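You operate a simulated robot arm through the tools that you are given. There is no shell and no other tool. Be economical: measure what you need, move in short steps, check, and stop when the job is done.

You are at the controls of a simulated robot arm. One attempt, no reset.

JOB
Scrub the 10 mm screen clean in the cradle.
Fine: black clamp down while you scrub and up after; use the scrubbing brush and put it back; the other screen stays as it is. Set down upright: scrubbing brush. What is to be rubbed or washed off counts as gone when no trace of it is left.
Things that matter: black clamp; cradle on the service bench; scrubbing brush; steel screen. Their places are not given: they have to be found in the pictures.

The check looks at the end state, three seconds after you hand in, the way a careful person would. Anything else that was tipped, shoved, dropped, spilled or broken makes it a failure.

ROBOT AND FRAMES
A 7-joint arm with a two-finger parallel gripper, fixed in place. Base frame: the origin is at the foot of the arm, x ahead of it, y to its left, z up; the work surface is at about z = 950. Units: mm, degrees, N and s.
With the tool pointing down near the work surface it reaches from about 340 to 780 mm from the base axis. Its first joint turns from -166.0 to 166.0 degrees. Payload 3.91 kg.
The TCP is the grasp point between the finger pads, 30 mm short of the fingertips. In the tool frame z runs along the fingers and y along their closing line. Largest opening 110 mm; finger width 20, thickness 10; the body of the gripper, 48 by 112 mm, starts 55 mm behind the TCP.
Orientation is that of the tool frame in the base frame, as [roll, pitch, yaw] about the fixed x, y, z axes, in that order (R = Rz(yaw) Ry(pitch) Rx(roll)). With the fingers straight down and closing along the base's y, the tool's x points along the base's -x, its y along +y and its z along -z.

CONTROLS
- The arm moves only by the tool step_arm. Its argument "steps" is text: rows parted by semicolons, each of 7 numbers parted by spaces: the shift along the base's x, y, z in mm, then the turn, a rotation vector about the base's x, y, z in degrees, then the finger opening in mm, from 0 to 110. In form: x y z ax ay az jaw; .... A call has 1 to 10 rows; each row is the pose to reach, as a shift and turn from the pose commanded when the call began. A row lasts 0.2 s, in which the tool goes at most 50 mm and 8.6 degrees; a call with a longer step from one row to the next is refused whole, and so is a gripper value outside its range. Where a pose cannot be reached the arm comes as near as it can. A force on the tool above 90 N (or 10 N above the force at the start of the call, whichever is more), or a blocked arm, ends the call early, and 0.2 s more pass. Each finger travels about 153 mm/s and halts on what it meets, pressing with about 39 N; the grip force reading is that of the motor and also rises with nothing between the fingers. The clock runs only during rows and for 0.2 s after the last one: add rows that repeat a pose to give the fingers time. It gives the time, the measured TCP pose, the force on the tool (base axes), the opening and the grip force at its end, in the units of the frame above (readings bear some noise), with the torque about the TCP (base axes, N m) and any sound that the robot's microphone picked up, and new pictures: "show" is both (left out), scene, wrist or none.
- Cameras (640 x 400 px; columns grow to the right, rows downward): "scene" is fixed at [219.7, -499.1, 1716.4]; the picture's right is [0.59, -0.81, 0.00], its down [-0.65, -0.47, -0.59] and it looks along [0.48, 0.35, -0.80] (base axes); focal length 330 px, centre (320, 200). "wrist" rides on the gripper at [77, 7, -114] in the tool frame; the picture's right is [-0.09, 1.00, 0.00], its down [-0.80, -0.07, -0.59] and it looks along [-0.59, -0.05, 0.80] (tool axes); focal length 270 px, centre (320, 200).
- lift_body(by): slides the trunk up (or, below 0, down) by that many mm; the arm rides with it, the base frame stays. It gives what a move gives, with no picture.
- point_at(camera, pixels): for up to 12 pixels [column, row] of the newest picture of that camera ("zoom" is the newest enlarged one), the place [x, y, z] in the base frame of the surface seen there, good to about 2 mm. No time passes.
- zoom(camera, box): a new picture of the part [left, top, right, bottom] of that camera's present view, enlarged. No time passes.
- hand_in(): hands the job in; it is judged then, once.

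Go step by step. Measure first, check grasps and placings, and put right what went wrong. The budget is 80 turns and 200 pictures, counting those below and the enlarged ones. Unless the task says otherwise, let go and move clear before handing in, and close with one line.

The tools are called after "Emit:" by a JSON object that holds its "fn" and its "kwargs". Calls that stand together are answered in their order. step_arm: Moves the arm, as the interface text tells. Its arguments: {"type":"object","properties":{"steps":{"type":"string"},"show":{"type":"string","enum":["both","scene","wrist","none"]}},"required":["steps"]} The other tools are called the same way: lift_body (by) slides the trunk up or down; point_at (camera, pixels) gives the place of the surface under pixels of a picture; zoom (camera, box) takes an enlarged picture of a part of a camera's view; hand_in () hands the job in.

At the start:

```text
time: 0.0
eef_pos: [476.9, -78.1, 1287.9]
tcp_rot: [-180.0, 0.1, 180.0]
contact_force: [0.0, 0.3, -0.7]
torque: [-0.02, -0.02, 0.0]
finger_gap: 110.0
finger_force: 0.1
trunk travel left (down, up): [-575.0, 35.0]
```

scene: 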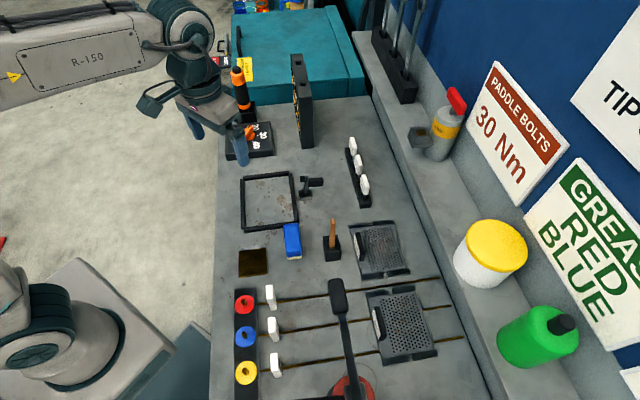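
wrist: 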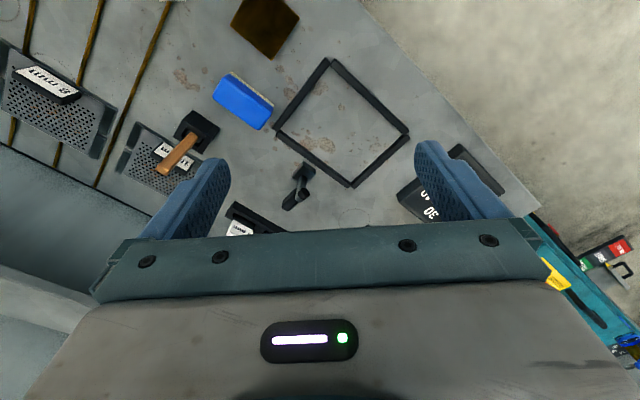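

The scene shows a square black frame (cradle?) at (268,200), a small black clamp at (312,185), a blue brush at (292,240), a wooden-handled thing at (332,240), and two perforated screens at (380,248) and (402,322). I'll zoom in to identify them.

Emit:
{"fn": "zoom", "kwargs": {"camera": "scene", "box": [220, 150, 380, 290]}}

Emit:
{"fn": "zoom", "kwargs": {"camera": "scene", "box": [320, 200, 480, 370]}}

Emit:
{"fn": "zoom", "kwargs": {"camera": "wrist", "box": [0, 20, 320, 220]}}

Emit:
{"fn": "zoom", "kwargs": {"camera": "scene", "box": [220, 50, 380, 210]}}

```text
2.86 times, centred on (300, 220) of scene
```

zoom: 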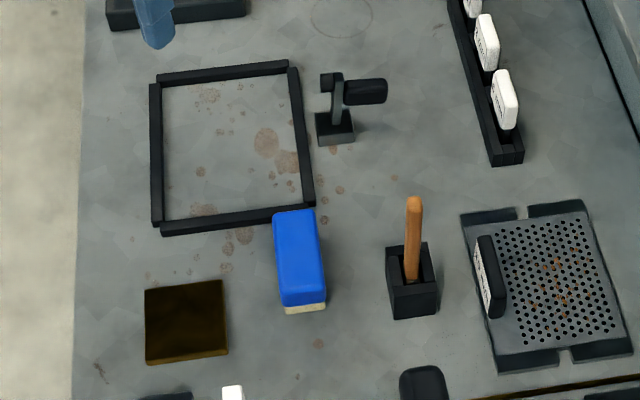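

```text
2.35 times, centred on (400, 285) of scene
```

zoom: 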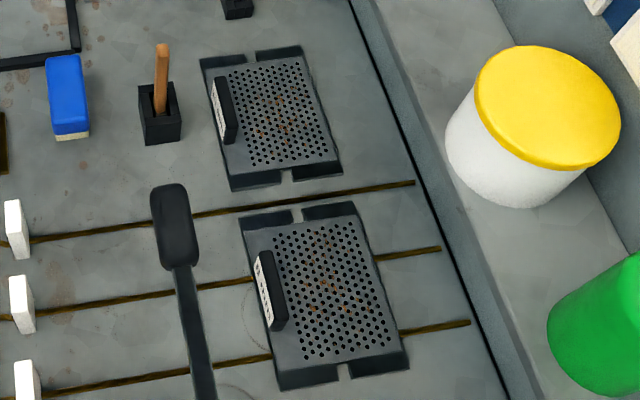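

```text
2.00 times, centred on (160, 120) of wrist
```

zoom: 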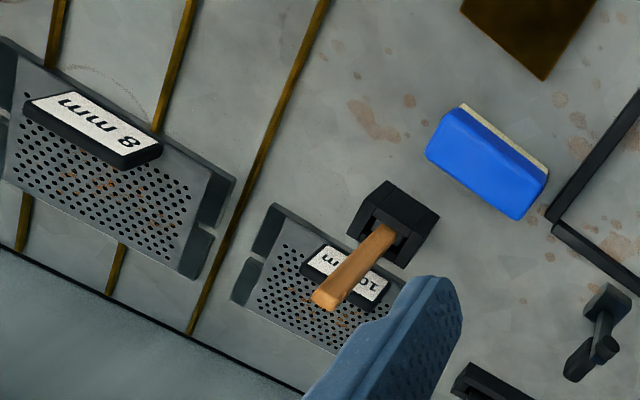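

```text
2.50 times, centred on (300, 130) of scene
```

zoom: 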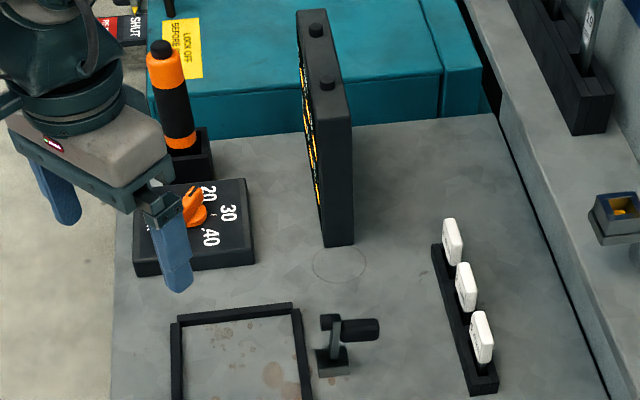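

The label by scene (361,246) reads "10 mm", the other reads "8 mm". Next I measure the frame, clamp, blue block, wooden handle and screen.

Emit:
{"fn": "point_at", "kwargs": {"camera": "scene", "pixels": [[243, 180], [293, 174], [297, 222], [246, 230], [268, 200], [292, 228], [287, 232], [298, 252], [332, 222], [332, 255], [312, 184], [322, 181]]}}

Emit:
{"fn": "point_at", "kwargs": {"camera": "scene", "pixels": [[351, 228], [395, 222], [410, 269], [362, 279], [355, 226], [391, 220], [405, 266], [364, 273], [357, 243], [362, 258], [380, 248], [310, 196]]}}

Emit:
{"fn": "zoom", "kwargs": {"camera": "scene", "box": [290, 165, 335, 205]}}

Emit:
{"fn": "zoom", "kwargs": {"camera": "scene", "box": [275, 210, 355, 270]}}

Emit:
{"fn": "zoom", "kwargs": {"camera": "scene", "box": [340, 210, 420, 285]}}

```text
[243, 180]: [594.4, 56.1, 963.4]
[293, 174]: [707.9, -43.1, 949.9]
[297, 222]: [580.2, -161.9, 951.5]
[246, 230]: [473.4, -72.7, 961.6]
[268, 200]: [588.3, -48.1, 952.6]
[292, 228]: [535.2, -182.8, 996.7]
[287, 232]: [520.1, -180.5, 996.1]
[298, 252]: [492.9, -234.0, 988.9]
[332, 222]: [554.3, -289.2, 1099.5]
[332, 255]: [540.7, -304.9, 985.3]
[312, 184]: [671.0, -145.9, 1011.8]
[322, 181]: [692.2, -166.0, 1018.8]
```

```text
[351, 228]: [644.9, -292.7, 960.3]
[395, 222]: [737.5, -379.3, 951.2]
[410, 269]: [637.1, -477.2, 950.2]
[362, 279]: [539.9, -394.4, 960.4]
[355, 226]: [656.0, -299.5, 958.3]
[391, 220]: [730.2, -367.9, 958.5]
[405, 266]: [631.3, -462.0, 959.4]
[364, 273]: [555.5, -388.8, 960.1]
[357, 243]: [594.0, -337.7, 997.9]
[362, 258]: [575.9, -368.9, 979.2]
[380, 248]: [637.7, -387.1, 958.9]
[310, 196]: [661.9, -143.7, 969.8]
```

```text
10.00 times, centred on (312, 185) of scene
```

zoom: 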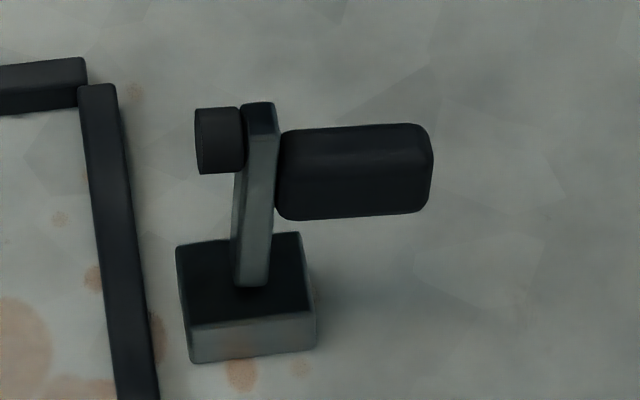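

```text
6.67 times, centred on (315, 240) of scene
```

zoom: 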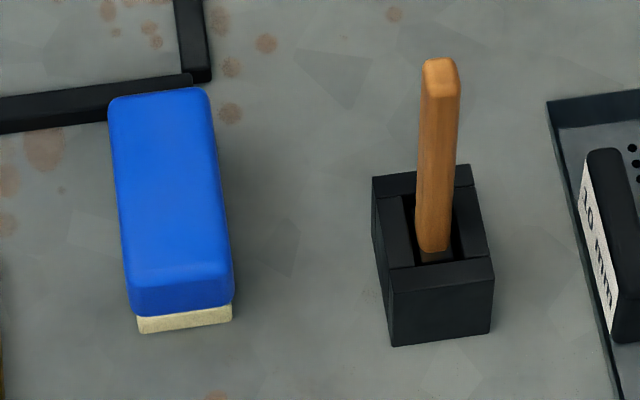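

```text
5.33 times, centred on (380, 248) of scene
```

zoom: 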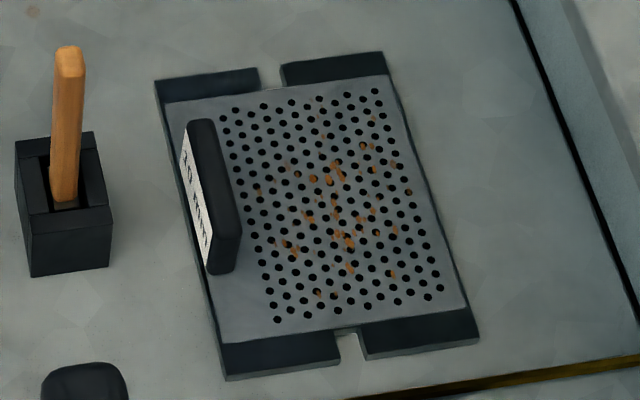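

The blue block with cream bristles at (292,240) looks like the brush, the square frame the cradle, and the upright lever next to it the clamp. I'll take the wrist camera over the 10 mm screen for a closer look.

Emit:
{"fn": "step_arm", "kwargs": {"steps": "2 -40 -20 0 0 0 110; 4 -80 -40 0 0 0 110; 6 -120 -60 0 0 0 110; 8 -160 -80 0 0 0 110; 10 -200 -100 0 0 0 110; 12 -240 -120 0 0 0 110; 13 -282 -138 0 0 0 110; 13 -282 -138 0 0 0 110"}}

```text
time: 1.8
eef_pos: [490.0, -358.9, 1149.6]
tcp_rot: [180.0, 0.1, -179.9]
contact_force: [0.3, -0.2, -0.6]
torque: [0.0, -0.01, -0.01]
finger_gap: 109.8
finger_force: 0.2
trunk travel left (down, up): [-575.0, 35.0]
```

scene: 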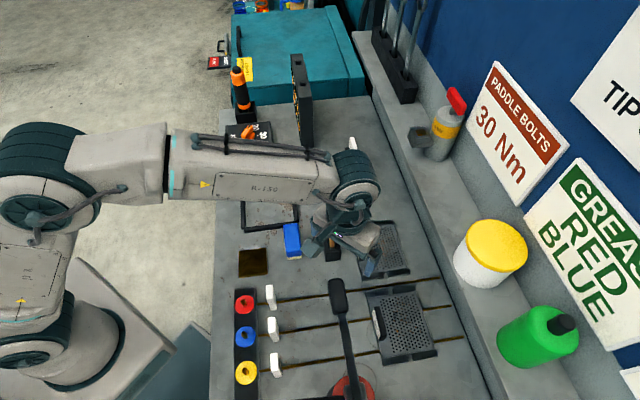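
wrist: 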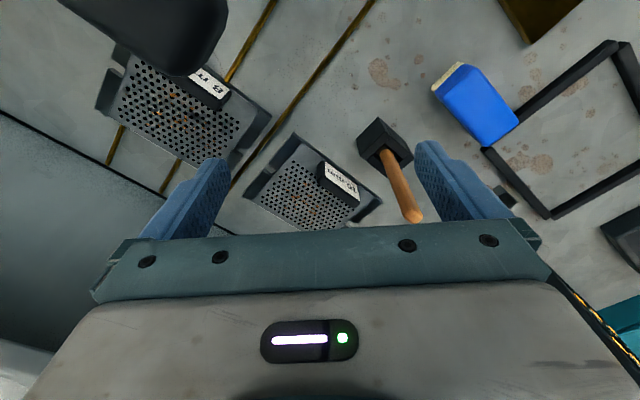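

The screen appears at wrist (315,185); a tall black lever is near at wrist (150,30). I zoom and measure.

Emit:
{"fn": "zoom", "kwargs": {"camera": "wrist", "box": [230, 110, 450, 240]}}

Emit:
{"fn": "point_at", "kwargs": {"camera": "wrist", "pixels": [[296, 135], [380, 200], [246, 198], [318, 165], [322, 188], [358, 186], [357, 203], [293, 148], [150, 40], [200, 20], [410, 215], [262, 202]]}}

Emit:
{"fn": "zoom", "kwargs": {"camera": "wrist", "box": [420, 20, 640, 240]}}

Emit:
{"fn": "point_at", "kwargs": {"camera": "wrist", "pixels": [[515, 125], [612, 45], [483, 150], [550, 215], [530, 130], [617, 58], [495, 152], [552, 205], [463, 64], [432, 88], [518, 122], [487, 145]]}}

```text
2.91 times, centred on (340, 175) of wrist
```

zoom: 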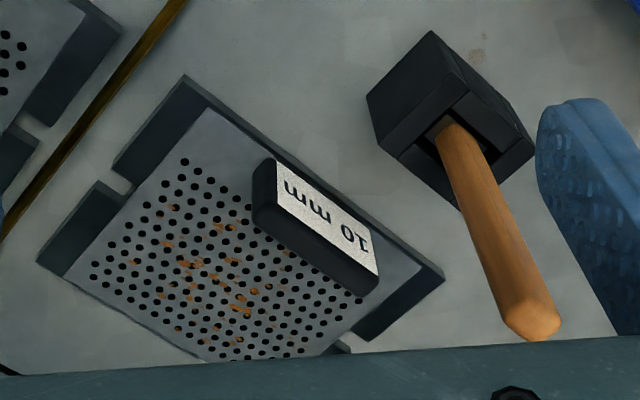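

```text
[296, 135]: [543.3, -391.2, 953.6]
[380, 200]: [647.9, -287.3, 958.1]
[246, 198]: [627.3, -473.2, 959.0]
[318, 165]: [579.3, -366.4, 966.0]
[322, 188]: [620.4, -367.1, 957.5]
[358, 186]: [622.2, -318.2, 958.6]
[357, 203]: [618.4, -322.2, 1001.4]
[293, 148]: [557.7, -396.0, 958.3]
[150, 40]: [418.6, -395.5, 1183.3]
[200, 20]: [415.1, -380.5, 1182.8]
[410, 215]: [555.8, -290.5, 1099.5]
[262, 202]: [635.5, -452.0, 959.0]
```

```text
1.82 times, centred on (530, 130) of wrist
```

zoom: 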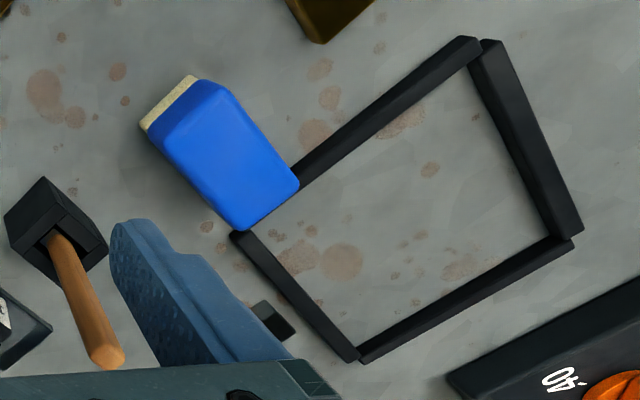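

```text
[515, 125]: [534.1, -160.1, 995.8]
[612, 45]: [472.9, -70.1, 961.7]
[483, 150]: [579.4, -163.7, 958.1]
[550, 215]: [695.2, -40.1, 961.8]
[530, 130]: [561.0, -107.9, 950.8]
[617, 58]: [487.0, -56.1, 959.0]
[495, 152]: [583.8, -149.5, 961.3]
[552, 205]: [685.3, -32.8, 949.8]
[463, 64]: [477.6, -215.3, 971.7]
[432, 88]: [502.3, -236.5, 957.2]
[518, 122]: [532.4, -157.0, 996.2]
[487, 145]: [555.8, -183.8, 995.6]
```

The 10 mm screen has a tab with the label; I'll measure its top face and label face more densely, plus the wooden handle's clearance.

Emit:
{"fn": "point_at", "kwargs": {"camera": "wrist", "pixels": [[318, 170], [319, 178], [321, 184], [328, 184], [336, 191], [345, 198], [353, 205], [358, 206], [333, 173], [348, 187], [361, 200], [323, 163]]}}

Emit:
{"fn": "point_at", "kwargs": {"camera": "wrist", "pixels": [[300, 145], [293, 138], [290, 146], [283, 145], [274, 160], [270, 166], [262, 180], [252, 186], [372, 200], [376, 205], [385, 180], [395, 190]]}}

Emit:
{"fn": "zoom", "kwargs": {"camera": "wrist", "box": [290, 130, 390, 230]}}

```text
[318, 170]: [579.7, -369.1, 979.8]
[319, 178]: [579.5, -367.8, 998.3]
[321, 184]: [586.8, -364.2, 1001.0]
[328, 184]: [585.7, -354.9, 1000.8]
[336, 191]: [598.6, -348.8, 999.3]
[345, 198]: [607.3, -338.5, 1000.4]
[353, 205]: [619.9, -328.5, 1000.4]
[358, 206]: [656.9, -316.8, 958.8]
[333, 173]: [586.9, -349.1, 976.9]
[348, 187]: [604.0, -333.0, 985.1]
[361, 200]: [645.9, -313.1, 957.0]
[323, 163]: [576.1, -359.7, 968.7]
```

```text
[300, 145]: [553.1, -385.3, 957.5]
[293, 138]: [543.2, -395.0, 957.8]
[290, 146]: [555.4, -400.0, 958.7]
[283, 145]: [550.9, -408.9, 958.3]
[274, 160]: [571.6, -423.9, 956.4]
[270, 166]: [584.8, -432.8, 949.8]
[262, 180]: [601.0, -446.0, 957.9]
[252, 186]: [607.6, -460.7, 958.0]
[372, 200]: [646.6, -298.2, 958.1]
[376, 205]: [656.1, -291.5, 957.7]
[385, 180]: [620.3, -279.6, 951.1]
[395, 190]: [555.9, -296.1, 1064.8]
```

```text
4.00 times, centred on (340, 180) of wrist
```

zoom: 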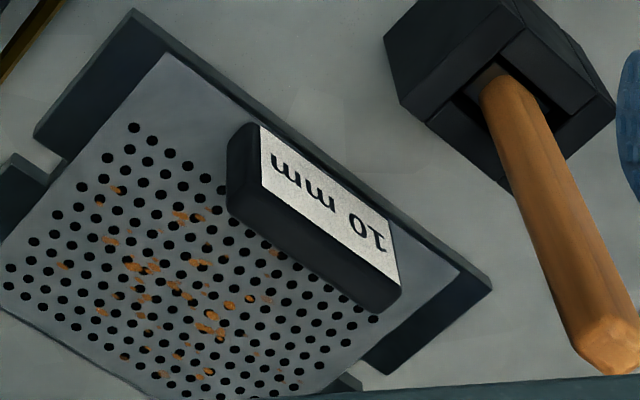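

Tab centre is about (598.5, -345.4), 12 mm thick, top z 1001, angled 43.8° in the base; the cradle inside is roughly 156 x 119 at 46.7°. I'll go above the tab, turned +43.8°, with the jaw at 44.

Emit:
{"fn": "step_arm", "kwargs": {"steps": "18 2 0 0 0 7.3 80; 36 5 0 0 0 14.6 44; 54 7 0 0 0 21.9 44; 72 9 0 0 0 29.2 44; 90 11 0 0 0 36.5 44; 108.5 13.5 0 0 0 43.8 44; 108.5 13.5 0 0 0 43.8 44"}}

```text
time: 3.4
eef_pos: [599.4, -346.2, 1149.7]
tcp_rot: [180.0, 0.0, -136.2]
contact_force: [-0.8, -0.5, 0.9]
torque: [0.0, -0.01, 0.01]
finger_gap: 43.8
finger_force: 0.1
trunk travel left (down, up): [-575.0, 35.0]
```

scene: 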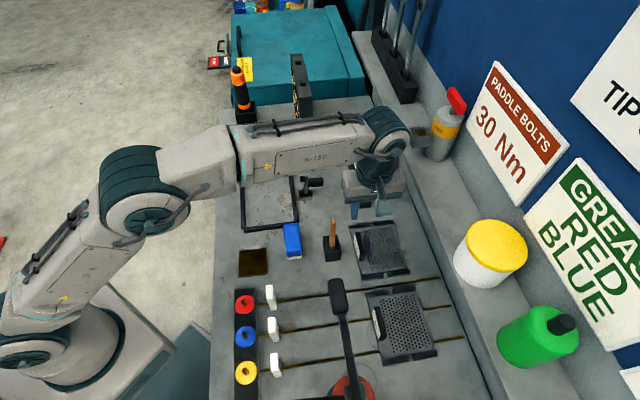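
wrist: 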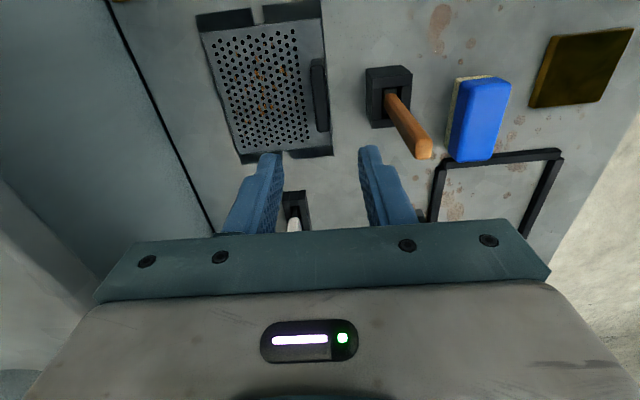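

From here I can see the tab top edge-on at wrist (318,95); measuring its faces and the plate's outline.

Emit:
{"fn": "zoom", "kwargs": {"camera": "wrist", "box": [190, 0, 450, 165]}}

Emit:
{"fn": "point_at", "kwargs": {"camera": "wrist", "pixels": [[311, 62], [325, 62], [318, 62], [318, 95], [321, 120], [316, 95], [324, 95], [318, 130], [203, 32], [318, 20], [332, 148], [240, 152]]}}

```text
2.42 times, centred on (320, 82) of wrist
```

zoom: 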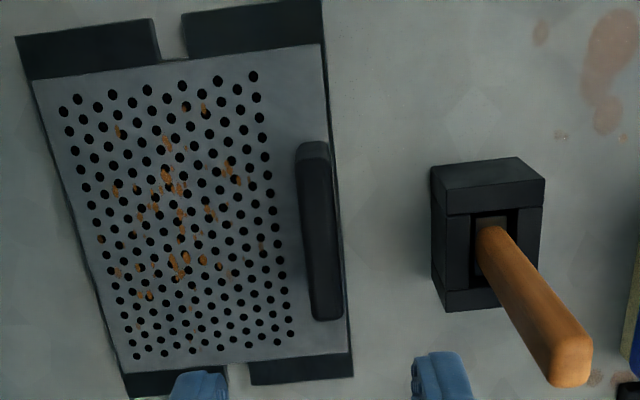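

```text
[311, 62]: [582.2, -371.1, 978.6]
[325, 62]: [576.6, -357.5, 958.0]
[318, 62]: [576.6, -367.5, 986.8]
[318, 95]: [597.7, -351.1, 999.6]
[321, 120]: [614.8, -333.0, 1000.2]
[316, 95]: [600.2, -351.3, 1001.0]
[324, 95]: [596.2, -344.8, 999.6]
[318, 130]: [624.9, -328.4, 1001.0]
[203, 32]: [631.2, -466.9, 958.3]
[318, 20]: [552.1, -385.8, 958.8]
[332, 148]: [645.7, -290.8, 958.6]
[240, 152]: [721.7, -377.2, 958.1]
```

The TCP (599.4, -346.2) lies right over the tab's centreline, so I'll descend straight to z≈993 with the jaw at 44.

Emit:
{"fn": "step_arm", "kwargs": {"steps": "0 0 -45 0 0 0 44; 0 0 -85 0 0 0 44; 0 0 -120 0 0 0 44; 0 0 -145 0 0 0 44; 0 0 -156 0 0 0 44; 0 0 -156 0 0 0 44"}}

```text
time: 4.8
eef_pos: [599.3, -347.1, 993.1]
tcp_rot: [180.0, 0.0, -136.4]
contact_force: [-1.5, 0.6, 0.3]
torque: [-0.02, 0.03, -0.03]
finger_gap: 43.9
finger_force: 0.1
trunk travel left (down, up): [-575.0, 35.0]
```

scene: 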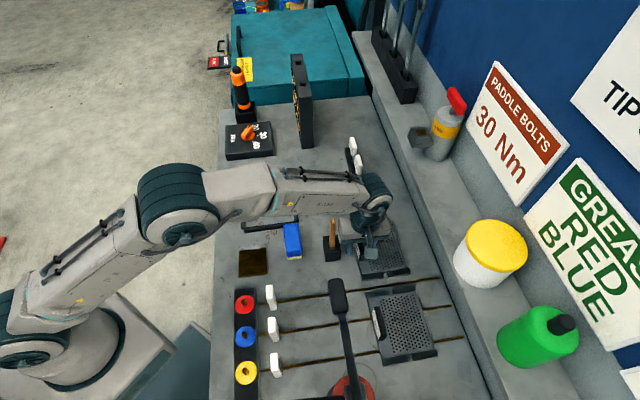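
wrist: 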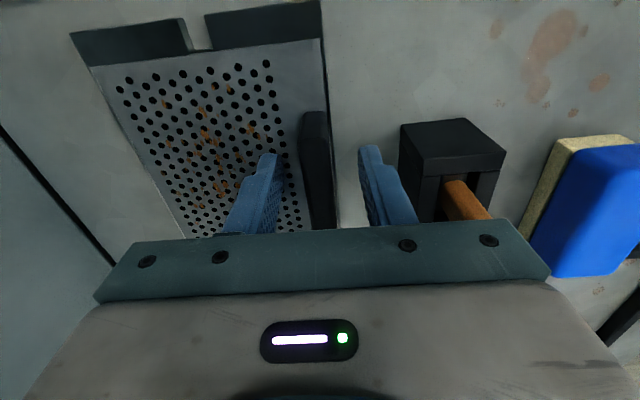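

The fingers straddle the tab with no contact; I close on it.

Emit:
{"fn": "step_arm", "kwargs": {"steps": "0 0 0 0 0 0 25; 0 0 0 0 0 0 5; 0 0 0 0 0 0 5; 0 0 0 0 0 0 5", "show": "wrist"}}

```text
time: 5.8
eef_pos: [598.4, -347.6, 993.8]
tcp_rot: [179.9, 0.1, -136.2]
contact_force: [0.8, -0.2, -0.8]
torque: [0.07, 0.09, 0.04]
finger_gap: 13.6
finger_force: 39.4
trunk travel left (down, up): [-575.0, 35.0]
```

wrist: 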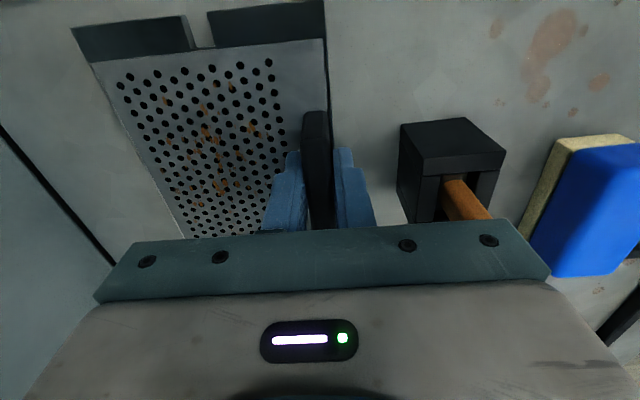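

Gripped at 13.6 mm with 39 N. Lifting straight up 130 mm, slowly at first.

Emit:
{"fn": "step_arm", "kwargs": {"steps": "0 0 5 0 0 0 5; 0 0 12 0 0 0 5; 0 0 25 0 0 0 5; 0 0 50 0 0 0 5; 0 0 90 0 0 0 5; 0 0 130 0 0 0 5; 0 0 130 0 0 0 5"}}

```text
time: 7.4
eef_pos: [599.2, -345.4, 1123.0]
tcp_rot: [-180.0, 0.0, -136.2]
contact_force: [-0.4, -0.4, -2.5]
torque: [0.09, 0.05, -0.01]
finger_gap: 13.8
finger_force: 38.9
trunk travel left (down, up): [-575.0, 35.0]
```

scene: 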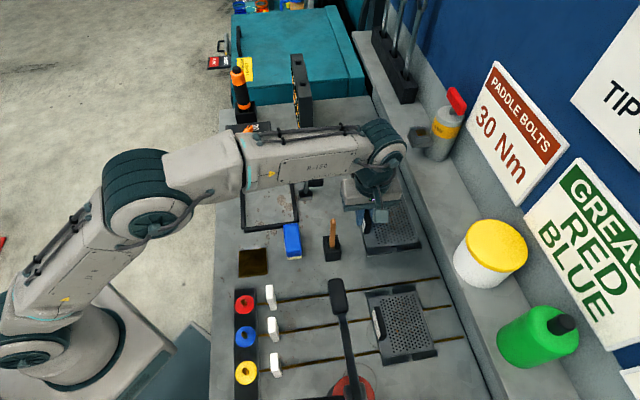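
wrist: 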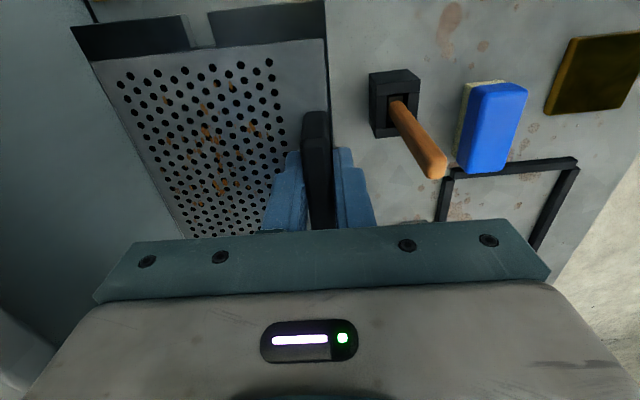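

The dark rim came up with the plate, so it's part of the screen. I'll measure the held screen's outline relative to the tool and re-measure the cradle's inside.

Emit:
{"fn": "point_at", "kwargs": {"camera": "wrist", "pixels": [[75, 30], [182, 17], [210, 12], [322, 3], [325, 30], [329, 80], [332, 140], [95, 68], [130, 135], [160, 190], [150, 165], [190, 30]]}}

Emit:
{"fn": "zoom", "kwargs": {"camera": "scene", "box": [340, 190, 430, 260]}}

Emit:
{"fn": "zoom", "kwargs": {"camera": "scene", "box": [230, 160, 330, 240]}}

```text
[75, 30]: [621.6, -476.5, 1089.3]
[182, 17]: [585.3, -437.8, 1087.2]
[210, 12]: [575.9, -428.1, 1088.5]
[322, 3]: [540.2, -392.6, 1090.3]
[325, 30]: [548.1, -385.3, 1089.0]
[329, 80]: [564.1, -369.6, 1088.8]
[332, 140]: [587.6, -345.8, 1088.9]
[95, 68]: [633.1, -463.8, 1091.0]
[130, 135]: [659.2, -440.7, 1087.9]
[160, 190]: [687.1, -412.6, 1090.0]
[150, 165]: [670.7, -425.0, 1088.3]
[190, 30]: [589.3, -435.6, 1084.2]
```

```text
5.71 times, centred on (385, 225) of scene
```

zoom: 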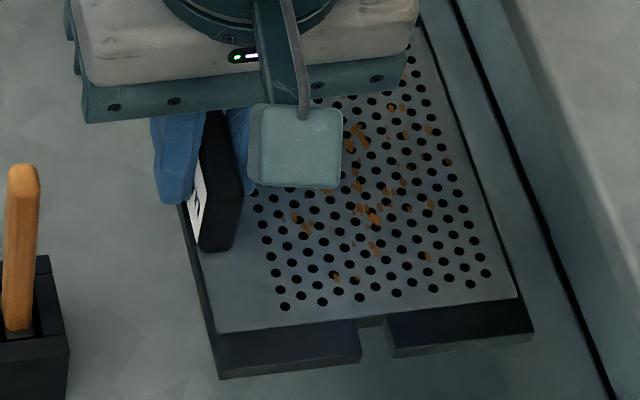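

```text
5.00 times, centred on (280, 200) of scene
```

zoom: 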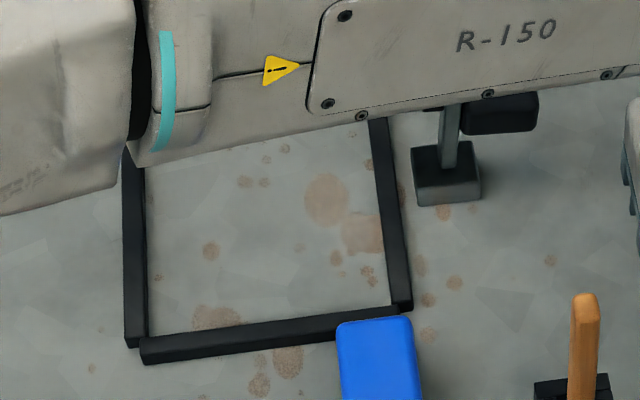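

The screen's outline is 117.6 mm across (v) and ~152 mm long, centred 51 mm off the TCP. Now fine points on the cradle bars in the newest enlarged picture.

Emit:
{"fn": "point_at", "kwargs": {"camera": "zoom", "pixels": [[124, 220], [134, 220], [143, 220], [147, 220], [378, 220], [384, 220], [392, 220], [398, 220], [403, 220], [240, 325], [240, 332], [240, 340]]}}

Emit:
{"fn": "point_at", "kwargs": {"camera": "zoom", "pixels": [[128, 320], [135, 320], [143, 320], [147, 320], [388, 290], [393, 290], [402, 290], [372, 150], [380, 150], [387, 150], [300, 325], [180, 345]]}}

Emit:
{"fn": "point_at", "kwargs": {"camera": "wrist", "pixels": [[445, 175], [450, 180], [442, 200], [447, 200], [438, 200], [500, 170], [500, 165], [560, 162], [570, 172], [556, 200], [560, 200], [565, 200]]}}

```text
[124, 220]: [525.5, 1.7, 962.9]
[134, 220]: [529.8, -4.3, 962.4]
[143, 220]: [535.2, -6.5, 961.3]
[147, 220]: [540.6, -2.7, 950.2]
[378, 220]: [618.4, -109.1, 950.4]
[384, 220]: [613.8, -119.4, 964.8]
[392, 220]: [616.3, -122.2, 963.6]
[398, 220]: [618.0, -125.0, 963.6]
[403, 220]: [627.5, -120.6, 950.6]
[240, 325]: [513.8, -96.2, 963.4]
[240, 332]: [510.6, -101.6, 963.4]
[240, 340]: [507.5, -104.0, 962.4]
```

```text
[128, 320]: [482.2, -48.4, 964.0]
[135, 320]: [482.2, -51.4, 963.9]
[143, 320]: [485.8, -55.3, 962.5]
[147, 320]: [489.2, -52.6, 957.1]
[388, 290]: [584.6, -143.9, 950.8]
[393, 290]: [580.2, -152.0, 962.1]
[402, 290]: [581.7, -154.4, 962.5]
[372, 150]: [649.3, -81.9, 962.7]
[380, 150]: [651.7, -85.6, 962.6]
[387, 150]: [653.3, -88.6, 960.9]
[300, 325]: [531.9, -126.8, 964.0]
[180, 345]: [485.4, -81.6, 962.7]
```

```text
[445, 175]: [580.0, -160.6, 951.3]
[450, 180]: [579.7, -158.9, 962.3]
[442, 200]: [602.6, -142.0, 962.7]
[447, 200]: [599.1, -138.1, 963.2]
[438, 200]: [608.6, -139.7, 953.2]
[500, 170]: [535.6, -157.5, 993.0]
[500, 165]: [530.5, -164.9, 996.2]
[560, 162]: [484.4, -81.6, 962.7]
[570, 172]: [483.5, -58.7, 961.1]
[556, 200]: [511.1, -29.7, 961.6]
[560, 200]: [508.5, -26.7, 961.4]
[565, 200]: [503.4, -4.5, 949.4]
```

Bars give an inner cradle of about p 295–462 and q 383–516 (45° axes), so there's ~7 mm play each way for the screen. I'll raise, carry the screen over the cradle centre with a +1° turn and then inspect.

Emit:
{"fn": "step_arm", "kwargs": {"steps": "0 0 45 0 0 0 5; 0 5 65 0 0 0 5; -7 50 65 0 0 0.2 5; -14 97 65 0 0 0.4 5; -21 144 65 0 0 0.6 5; -28 191 65 0 0 0.8 5; -35 238 65 0 0 1 5; -42 285 65 0 0 1 5; -49.3 330 65 0 0 1 5; -49.3 330 65 0 0 1 5"}}

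```text
time: 9.6
eef_pos: [549.4, -15.5, 1187.7]
tcp_rot: [179.9, -0.1, -135.3]
contact_force: [0.1, 0.2, -3.2]
torque: [0.07, 0.09, 0.01]
finger_gap: 13.6
finger_force: 39.0
trunk travel left (down, up): [-575.0, 35.0]
```

scene: 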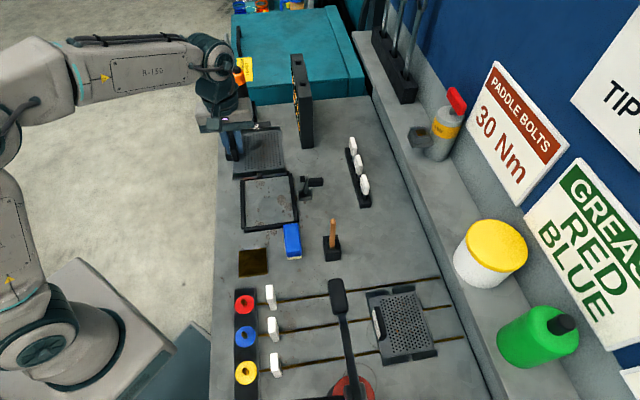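
wrist: 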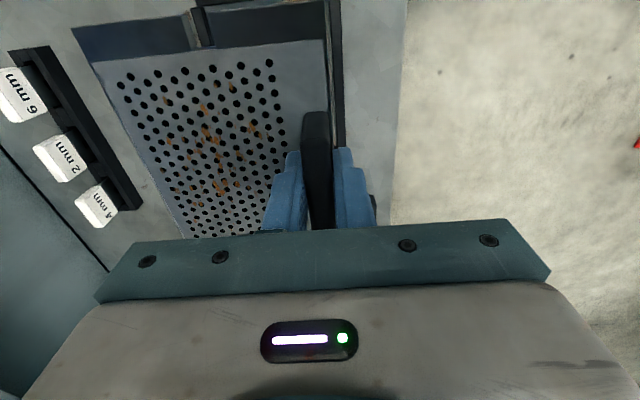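

The cradle is now fully visible from the scene camera; I'll double check the far bar and the clamp before lowering.

Emit:
{"fn": "zoom", "kwargs": {"camera": "scene", "box": [230, 165, 330, 240]}}

```text
5.33 times, centred on (280, 202) of scene
```

zoom: 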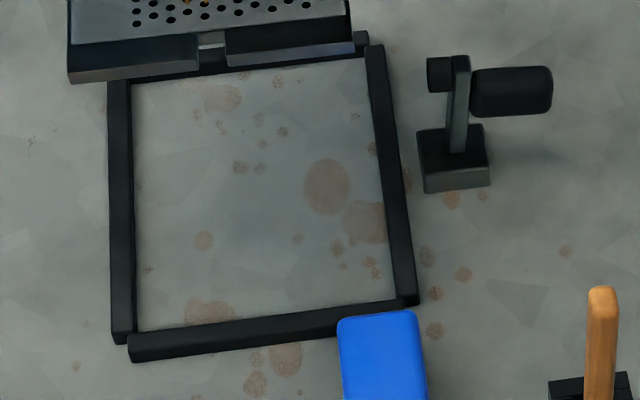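

Emit:
{"fn": "point_at", "kwargs": {"camera": "zoom", "pixels": [[138, 84], [160, 80], [250, 72], [350, 60], [365, 65], [363, 38], [140, 330], [390, 295], [260, 312], [260, 320], [131, 200], [385, 200]]}}

Emit:
{"fn": "point_at", "kwargs": {"camera": "zoom", "pixels": [[440, 75], [430, 75], [460, 60], [462, 100], [458, 150], [480, 95], [510, 90], [545, 85], [425, 140], [480, 135], [430, 185], [487, 180]]}}

```text
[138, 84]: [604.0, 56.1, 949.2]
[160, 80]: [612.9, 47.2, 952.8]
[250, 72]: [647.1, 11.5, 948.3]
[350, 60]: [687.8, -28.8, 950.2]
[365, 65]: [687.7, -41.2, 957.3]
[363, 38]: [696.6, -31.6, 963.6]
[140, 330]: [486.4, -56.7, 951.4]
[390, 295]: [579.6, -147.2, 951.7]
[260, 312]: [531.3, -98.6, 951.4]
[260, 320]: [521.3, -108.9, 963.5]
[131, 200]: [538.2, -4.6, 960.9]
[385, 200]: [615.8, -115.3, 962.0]
```

```text
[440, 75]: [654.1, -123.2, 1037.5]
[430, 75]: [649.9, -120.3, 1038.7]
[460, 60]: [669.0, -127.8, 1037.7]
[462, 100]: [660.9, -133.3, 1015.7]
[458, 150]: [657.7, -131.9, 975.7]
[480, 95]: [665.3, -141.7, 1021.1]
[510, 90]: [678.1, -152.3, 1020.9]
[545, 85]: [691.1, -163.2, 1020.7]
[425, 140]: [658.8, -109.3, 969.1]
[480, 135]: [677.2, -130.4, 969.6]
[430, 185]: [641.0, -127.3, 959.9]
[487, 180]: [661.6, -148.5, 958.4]
```

Inner cradle is p 296–466, q 384–517 with centre (381, 450); the screen centre is now over about (378, 450). Lowering to about 20 mm above the bars.

Emit:
{"fn": "step_arm", "kwargs": {"steps": "0.5 0.5 -45 0 0 0 5; 0.5 0.5 -90 0 0 0 5; 0.5 0.5 -130 0 0 0 5; 0.5 0.5 -158 0 0 0 5; 0.5 0.5 -158 0 0 0 5"}}

```text
time: 10.8
eef_pos: [549.8, -15.0, 1030.6]
tcp_rot: [180.0, 0.0, -135.2]
contact_force: [-0.1, 0.2, -2.8]
torque: [0.07, 0.08, -0.04]
finger_gap: 14.0
finger_force: 39.1
trunk travel left (down, up): [-575.0, 35.0]
```

scene: 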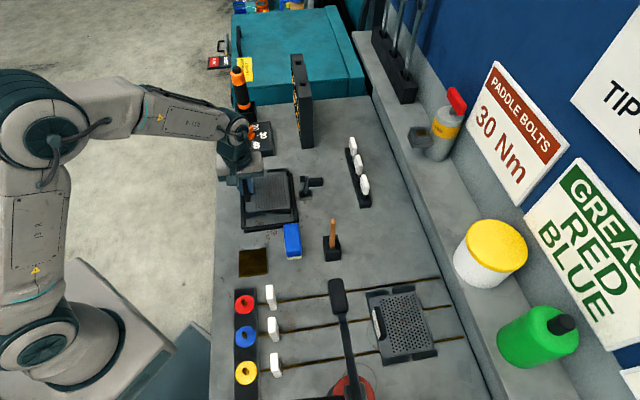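
wrist: 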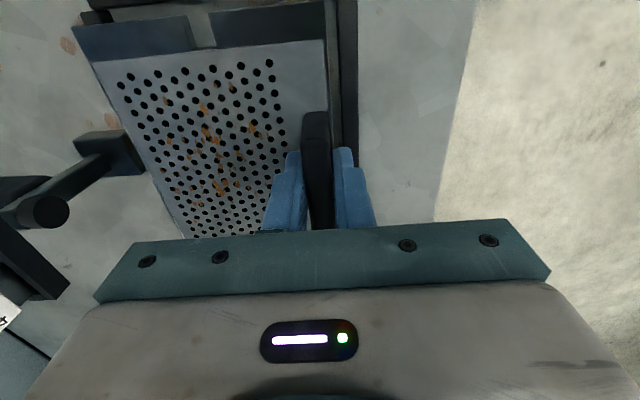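

The screen is over the cradle; I check the cradle bar alignment in an enlarged view and the dial box's distance before the last lowering.

Emit:
{"fn": "zoom", "kwargs": {"camera": "scene", "box": [215, 120, 335, 240]}}

Emit:
{"fn": "point_at", "kwargs": {"camera": "scene", "pixels": [[262, 155], [272, 153], [262, 130], [247, 228], [275, 224], [292, 224], [297, 200], [290, 218], [293, 176]]}}

```text
3.33 times, centred on (275, 180) of scene
```

zoom: 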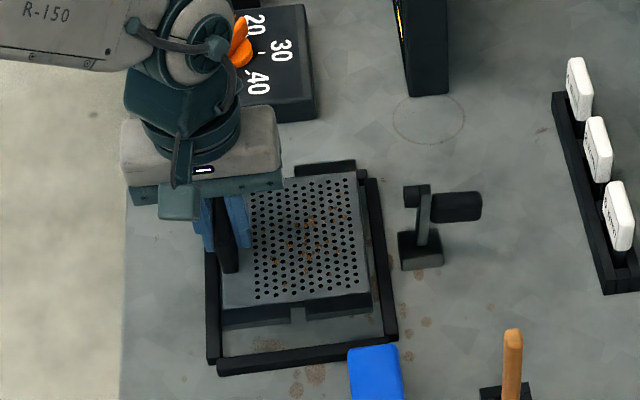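

```text
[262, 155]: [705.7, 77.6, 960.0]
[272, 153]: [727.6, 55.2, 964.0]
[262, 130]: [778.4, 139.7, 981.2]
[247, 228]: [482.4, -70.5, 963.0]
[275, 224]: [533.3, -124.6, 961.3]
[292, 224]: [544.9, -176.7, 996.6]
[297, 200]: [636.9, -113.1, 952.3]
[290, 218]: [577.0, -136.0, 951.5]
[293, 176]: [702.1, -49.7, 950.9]
```

Emit:
{"fn": "point_at", "kwargs": {"camera": "zoom", "pixels": [[225, 312], [290, 308], [368, 295], [370, 285], [364, 240], [358, 185], [353, 163], [300, 165]]}}

```text
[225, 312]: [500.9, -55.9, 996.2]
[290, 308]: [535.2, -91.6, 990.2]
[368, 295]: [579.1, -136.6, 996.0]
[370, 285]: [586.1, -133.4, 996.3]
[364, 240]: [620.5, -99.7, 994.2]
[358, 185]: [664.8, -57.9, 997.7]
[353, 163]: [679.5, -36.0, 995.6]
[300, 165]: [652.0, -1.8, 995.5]
```

The screen spans q≈393–510 and p≈306–458, inside the cradle on all sides. Lowering the remaining ~37 mm.

Emit:
{"fn": "step_arm", "kwargs": {"steps": "0 0 -15 0 0 0 5; 0 0 -26 0 0 0 5; 0 0 -32 0 0 0 5; 0 0 -35 0 0 0 5; 0 0 -36.5 0 0 0 5; 0 0 -36.5 0 0 0 5"}}

```text
time: 12.2
eef_pos: [549.5, -14.7, 995.4]
tcp_rot: [180.0, 0.0, -135.2]
contact_force: [0.5, 1.2, -3.7]
torque: [0.07, 0.05, 0.01]
finger_gap: 13.7
finger_force: 39.3
trunk travel left (down, up): [-575.0, 35.0]
```

scene: 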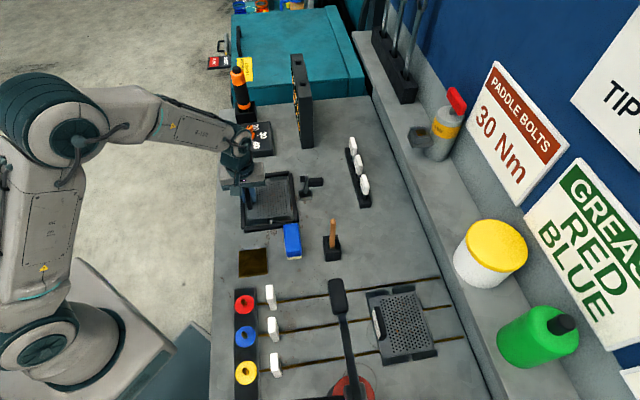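
wrist: 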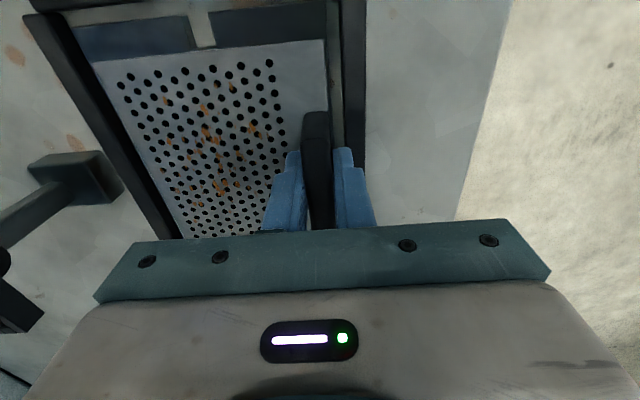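

The screen sits inside the bars, about 1–2 mm off the bench. One more small lowering, then release and rise.

Emit:
{"fn": "step_arm", "kwargs": {"steps": "0 0 -1 0 0 0 5; 0 0 -2 0 0 0 5; 0 0 -2 0 0 0 5; 0 0 -2 0 0 0 30; 0 0 -2 0 0 0 44; 0 0 20 0 0 0 44; 0 0 60 0 0 0 44; 0 0 105 0 0 0 44; 0 0 150 0 0 0 44; 0 0 150 0 0 0 44"}}

```text
time: 14.4
eef_pos: [549.2, -16.0, 1144.5]
tcp_rot: [179.9, 0.0, -135.2]
contact_force: [-0.5, 0.0, 0.1]
torque: [-0.02, 0.02, 0.03]
finger_gap: 44.2
finger_force: 0.0
trunk travel left (down, up): [-575.0, 35.0]
```

scene: 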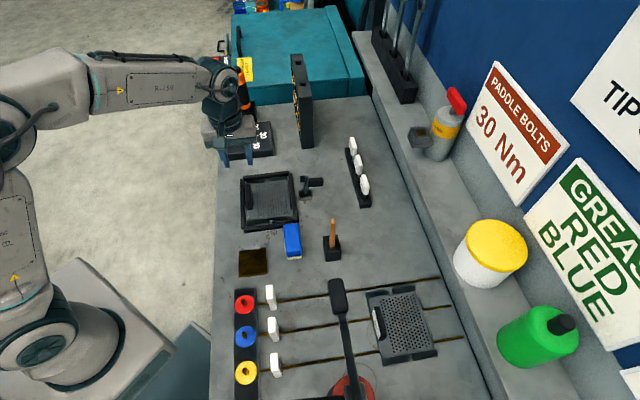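
wrist: 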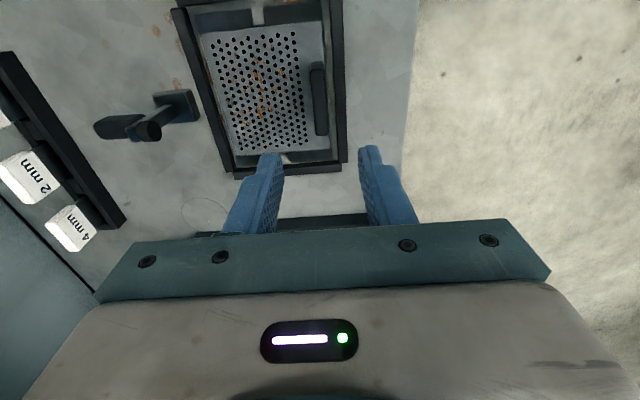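

The screen sits seated in the cradle. Now I study the clamp at wrist (150,120).

Emit:
{"fn": "zoom", "kwargs": {"camera": "wrist", "box": [80, 0, 360, 175]}}

Emit:
{"fn": "point_at", "kwargs": {"camera": "wrist", "pixels": [[100, 128], [120, 130], [148, 132], [158, 128], [165, 122], [190, 110], [175, 105], [250, 30], [235, 175], [330, 160], [205, 40], [232, 155]]}}

Emit:
{"fn": "zoom", "kwargs": {"camera": "scene", "box": [230, 160, 340, 240]}}

```text
2.29 times, centred on (220, 88) of wrist
```

zoom: 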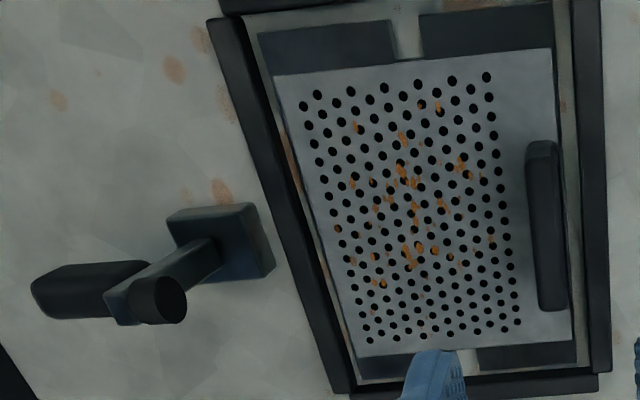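

```text
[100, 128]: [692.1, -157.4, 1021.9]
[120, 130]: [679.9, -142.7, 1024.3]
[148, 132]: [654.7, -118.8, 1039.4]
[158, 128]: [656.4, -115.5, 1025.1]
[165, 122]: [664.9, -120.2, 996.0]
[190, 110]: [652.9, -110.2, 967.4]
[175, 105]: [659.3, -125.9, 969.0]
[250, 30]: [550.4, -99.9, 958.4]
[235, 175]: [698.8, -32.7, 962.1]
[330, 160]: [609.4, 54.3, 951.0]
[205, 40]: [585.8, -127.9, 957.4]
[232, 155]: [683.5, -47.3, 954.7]
```

```text
5.00 times, centred on (285, 200) of scene
```

zoom: 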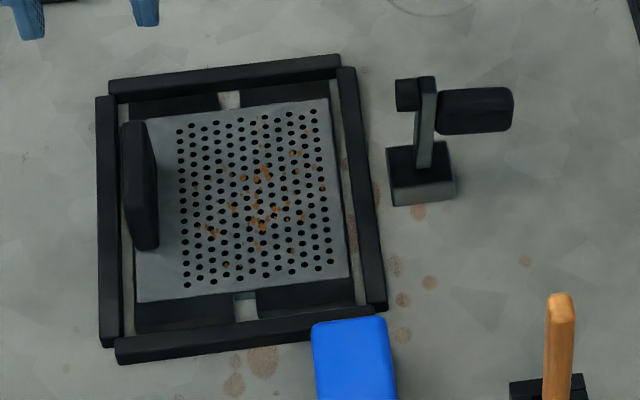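

The lever stands up (pad z≈1037 facing the cradle) and will swing about p toward the cradle; the grip runs along q at p≈376, z≈1016. I'll turn the gripper −90° so it closes along p, and move above the grip.

Emit:
{"fn": "step_arm", "kwargs": {"steps": "13 -13 0 0 0 -8.5 44; 27 -27 0 0 0 -17 44; 40 -40 0 0 0 -25.5 44; 54 -54 0 0 0 -34 44; 67 -67 0 0 0 -42.5 44; 81 -81 0 0 0 -51 44; 94 -94 0 0 0 -59.5 44; 108 -108 0 0 0 -68 44; 121 -121 -10 0 0 -76.5 44; 135 -137 -20 0 0 -85 44", "show": "none"}}

Emit:
{"fn": "step_arm", "kwargs": {"steps": "0 0 -12 0 0 -4.8 44; 0 0 -24 0 0 -4.8 44; 0 0 -24 0 0 -4.8 44"}}

```text
time: 16.6
eef_pos: [685.1, -153.7, 1124.1]
tcp_rot: [179.9, 0.0, 139.5]
contact_force: [-0.3, -0.8, -0.5]
torque: [0.02, 0.01, -0.01]
finger_gap: 44.2
finger_force: 0.1
trunk travel left (down, up): [-575.0, 35.0]
```

```text
time: 17.4
eef_pos: [685.2, -153.6, 1100.3]
tcp_rot: [-179.9, 0.0, 134.9]
contact_force: [-0.4, 0.1, 0.4]
torque: [0.0, -0.05, -0.01]
finger_gap: 44.1
finger_force: 0.0
trunk travel left (down, up): [-575.0, 35.0]
```

scene: 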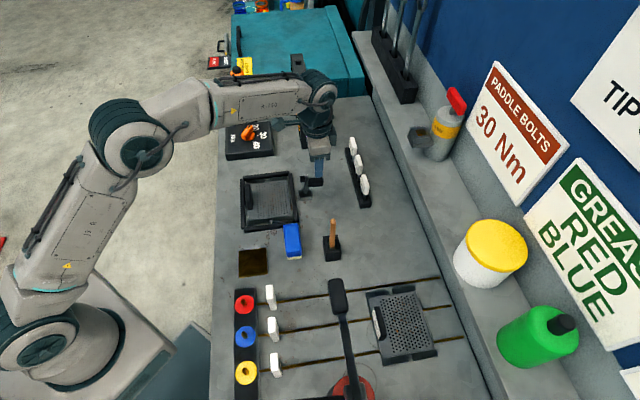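
wrist: 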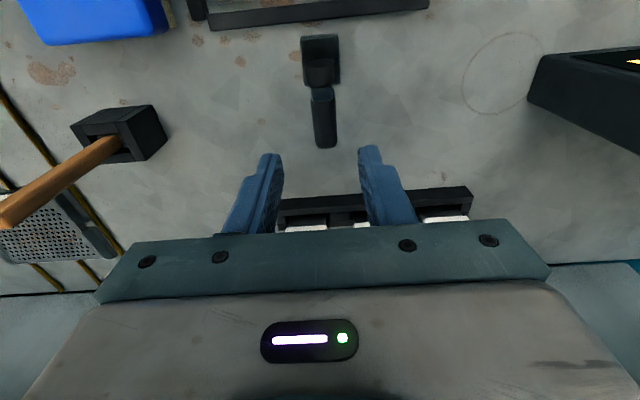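

The grip at wrist (325,120) is lined up between the fingers; I verify its position and the distance of the white tabs rack.

Emit:
{"fn": "point_at", "kwargs": {"camera": "wrist", "pixels": [[314, 120], [325, 95], [325, 120], [326, 140], [335, 120], [321, 55], [321, 40], [320, 70], [330, 200], [310, 225], [320, 85]]}}

Emit:
{"fn": "zoom", "kwargs": {"camera": "wrist", "box": [240, 10, 400, 160]}}

```text
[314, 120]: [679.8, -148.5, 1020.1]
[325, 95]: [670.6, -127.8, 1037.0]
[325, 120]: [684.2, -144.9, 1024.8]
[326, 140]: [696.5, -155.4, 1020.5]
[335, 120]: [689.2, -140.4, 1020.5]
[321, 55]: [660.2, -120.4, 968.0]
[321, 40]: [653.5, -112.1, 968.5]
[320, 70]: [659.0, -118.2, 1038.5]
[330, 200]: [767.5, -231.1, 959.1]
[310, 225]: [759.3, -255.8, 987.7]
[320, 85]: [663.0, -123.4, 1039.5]
```

```text
2.67 times, centred on (320, 85) of wrist
```

zoom: 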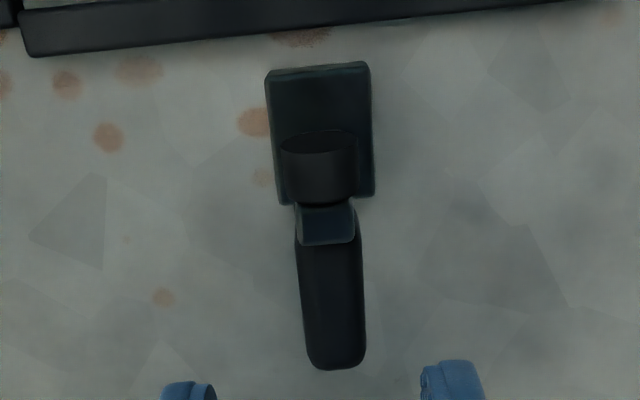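

The grip is centred at p≈382, so I shift +5.5 in p and descend to z 1018, then close lightly onto it.

Emit:
{"fn": "step_arm", "kwargs": {"steps": "3.9 3.9 -30 0 0 0 44; 3.9 3.9 -60 0 0 0 44; 3.9 3.9 -82 0 0 0 44; 3.9 3.9 -82 0 0 0 44; 3.9 3.9 -82 0 0 0 25; 3.9 3.9 -82 0 0 0 8; 3.9 3.9 -82 0 0 0 8"}}

```text
time: 19.0
eef_pos: [687.8, -149.3, 1017.0]
tcp_rot: [-179.8, -0.1, 135.0]
contact_force: [-7.7, -2.5, -4.1]
torque: [-0.28, 0.1, 0.33]
finger_gap: 17.5
finger_force: 45.4
trunk travel left (down, up): [-575.0, 35.0]
```

scene: 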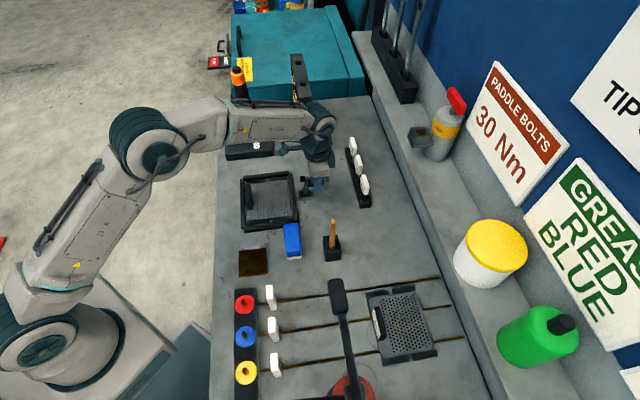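
wrist: 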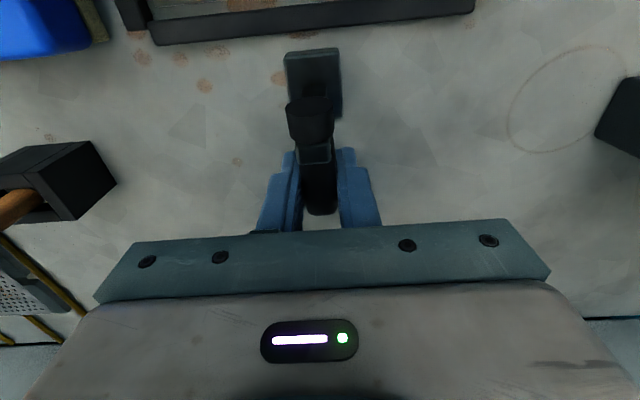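

Holding the grip (17.5 mm) with a small sideways force. I swing the lever along an arc about (q 560, z 968), the first 45° in small steps.

Emit:
{"fn": "step_arm", "kwargs": {"steps": "-4.5 2.5 3 0 0 0 14; -10.8 8.8 6.8 0 0 0 14; -16 14 8.7 0 0 0 14; -21.4 19.4 9.9 0 0 0 14; -27 25 10 0 0 0 14; -32.3 30.3 8.9 0 0 0 14"}}

```text
time: 20.4
eef_pos: [657.6, -120.2, 1027.2]
tcp_rot: [179.9, 0.1, 134.9]
contact_force: [14.7, -20.4, 8.5]
torque: [-1.26, -0.55, 0.26]
finger_gap: 18.0
finger_force: 45.0
trunk travel left (down, up): [-575.0, 35.0]
```

scene: 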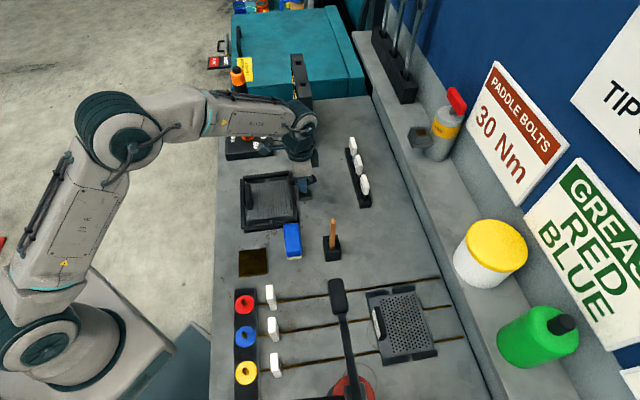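
wrist: 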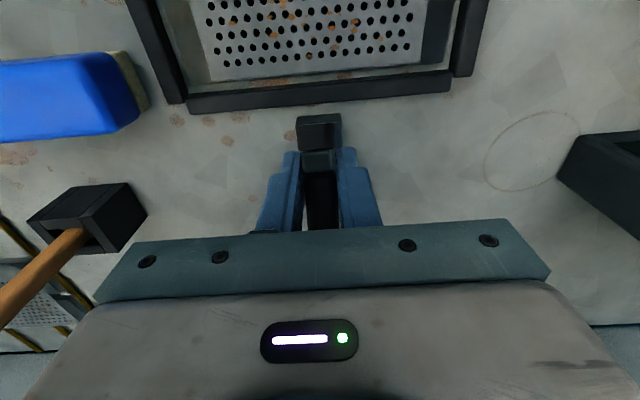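

The lever is following (25 N resisting). Continuing the second half of the arc.

Emit:
{"fn": "step_arm", "kwargs": {"steps": "-5 5 -2 0 0 0 14; -10.3 10.3 -4.9 0 0 0 14; -15 15 -9 0 0 0 14; -19.4 19.4 -13.4 0 0 0 14; -22.5 22.5 -18 0 0 0 14; -25.7 25.7 -23.2 0 0 0 14"}}

Emit:
{"fn": "zoom", "kwargs": {"camera": "scene", "box": [230, 130, 340, 240]}}

```text
time: 21.8
eef_pos: [631.2, -93.1, 1003.1]
tcp_rot: [179.9, 0.0, 135.0]
contact_force: [10.1, -13.4, 13.8]
torque: [-0.88, -0.71, -0.06]
finger_gap: 17.4
finger_force: 45.5
trunk travel left (down, up): [-575.0, 35.0]
```

scene: 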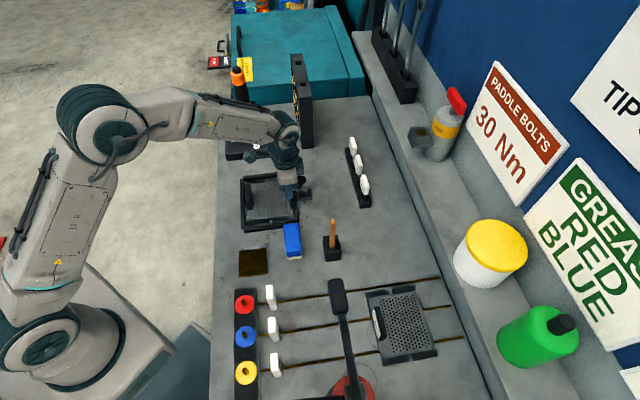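
wrist: 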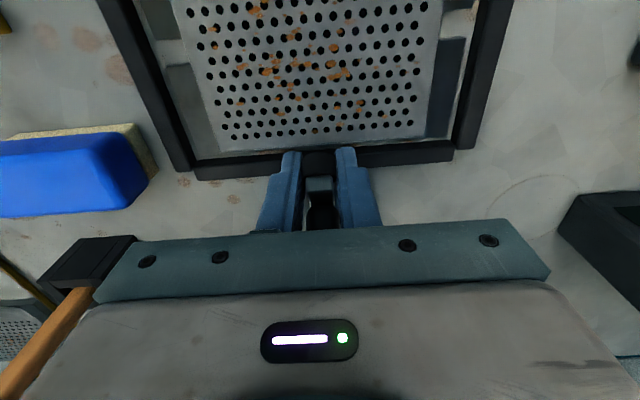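

```text
3.64 times, centred on (285, 185) of scene
```

zoom: 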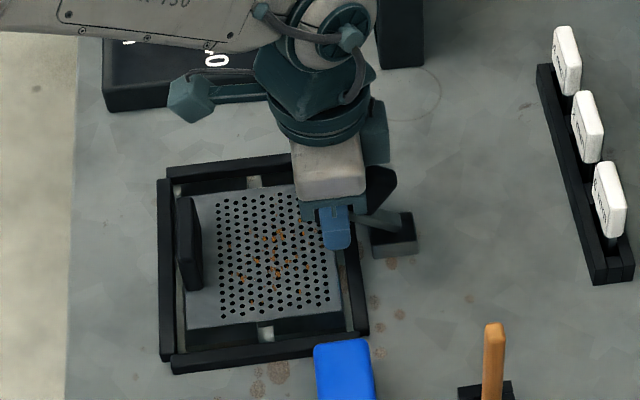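

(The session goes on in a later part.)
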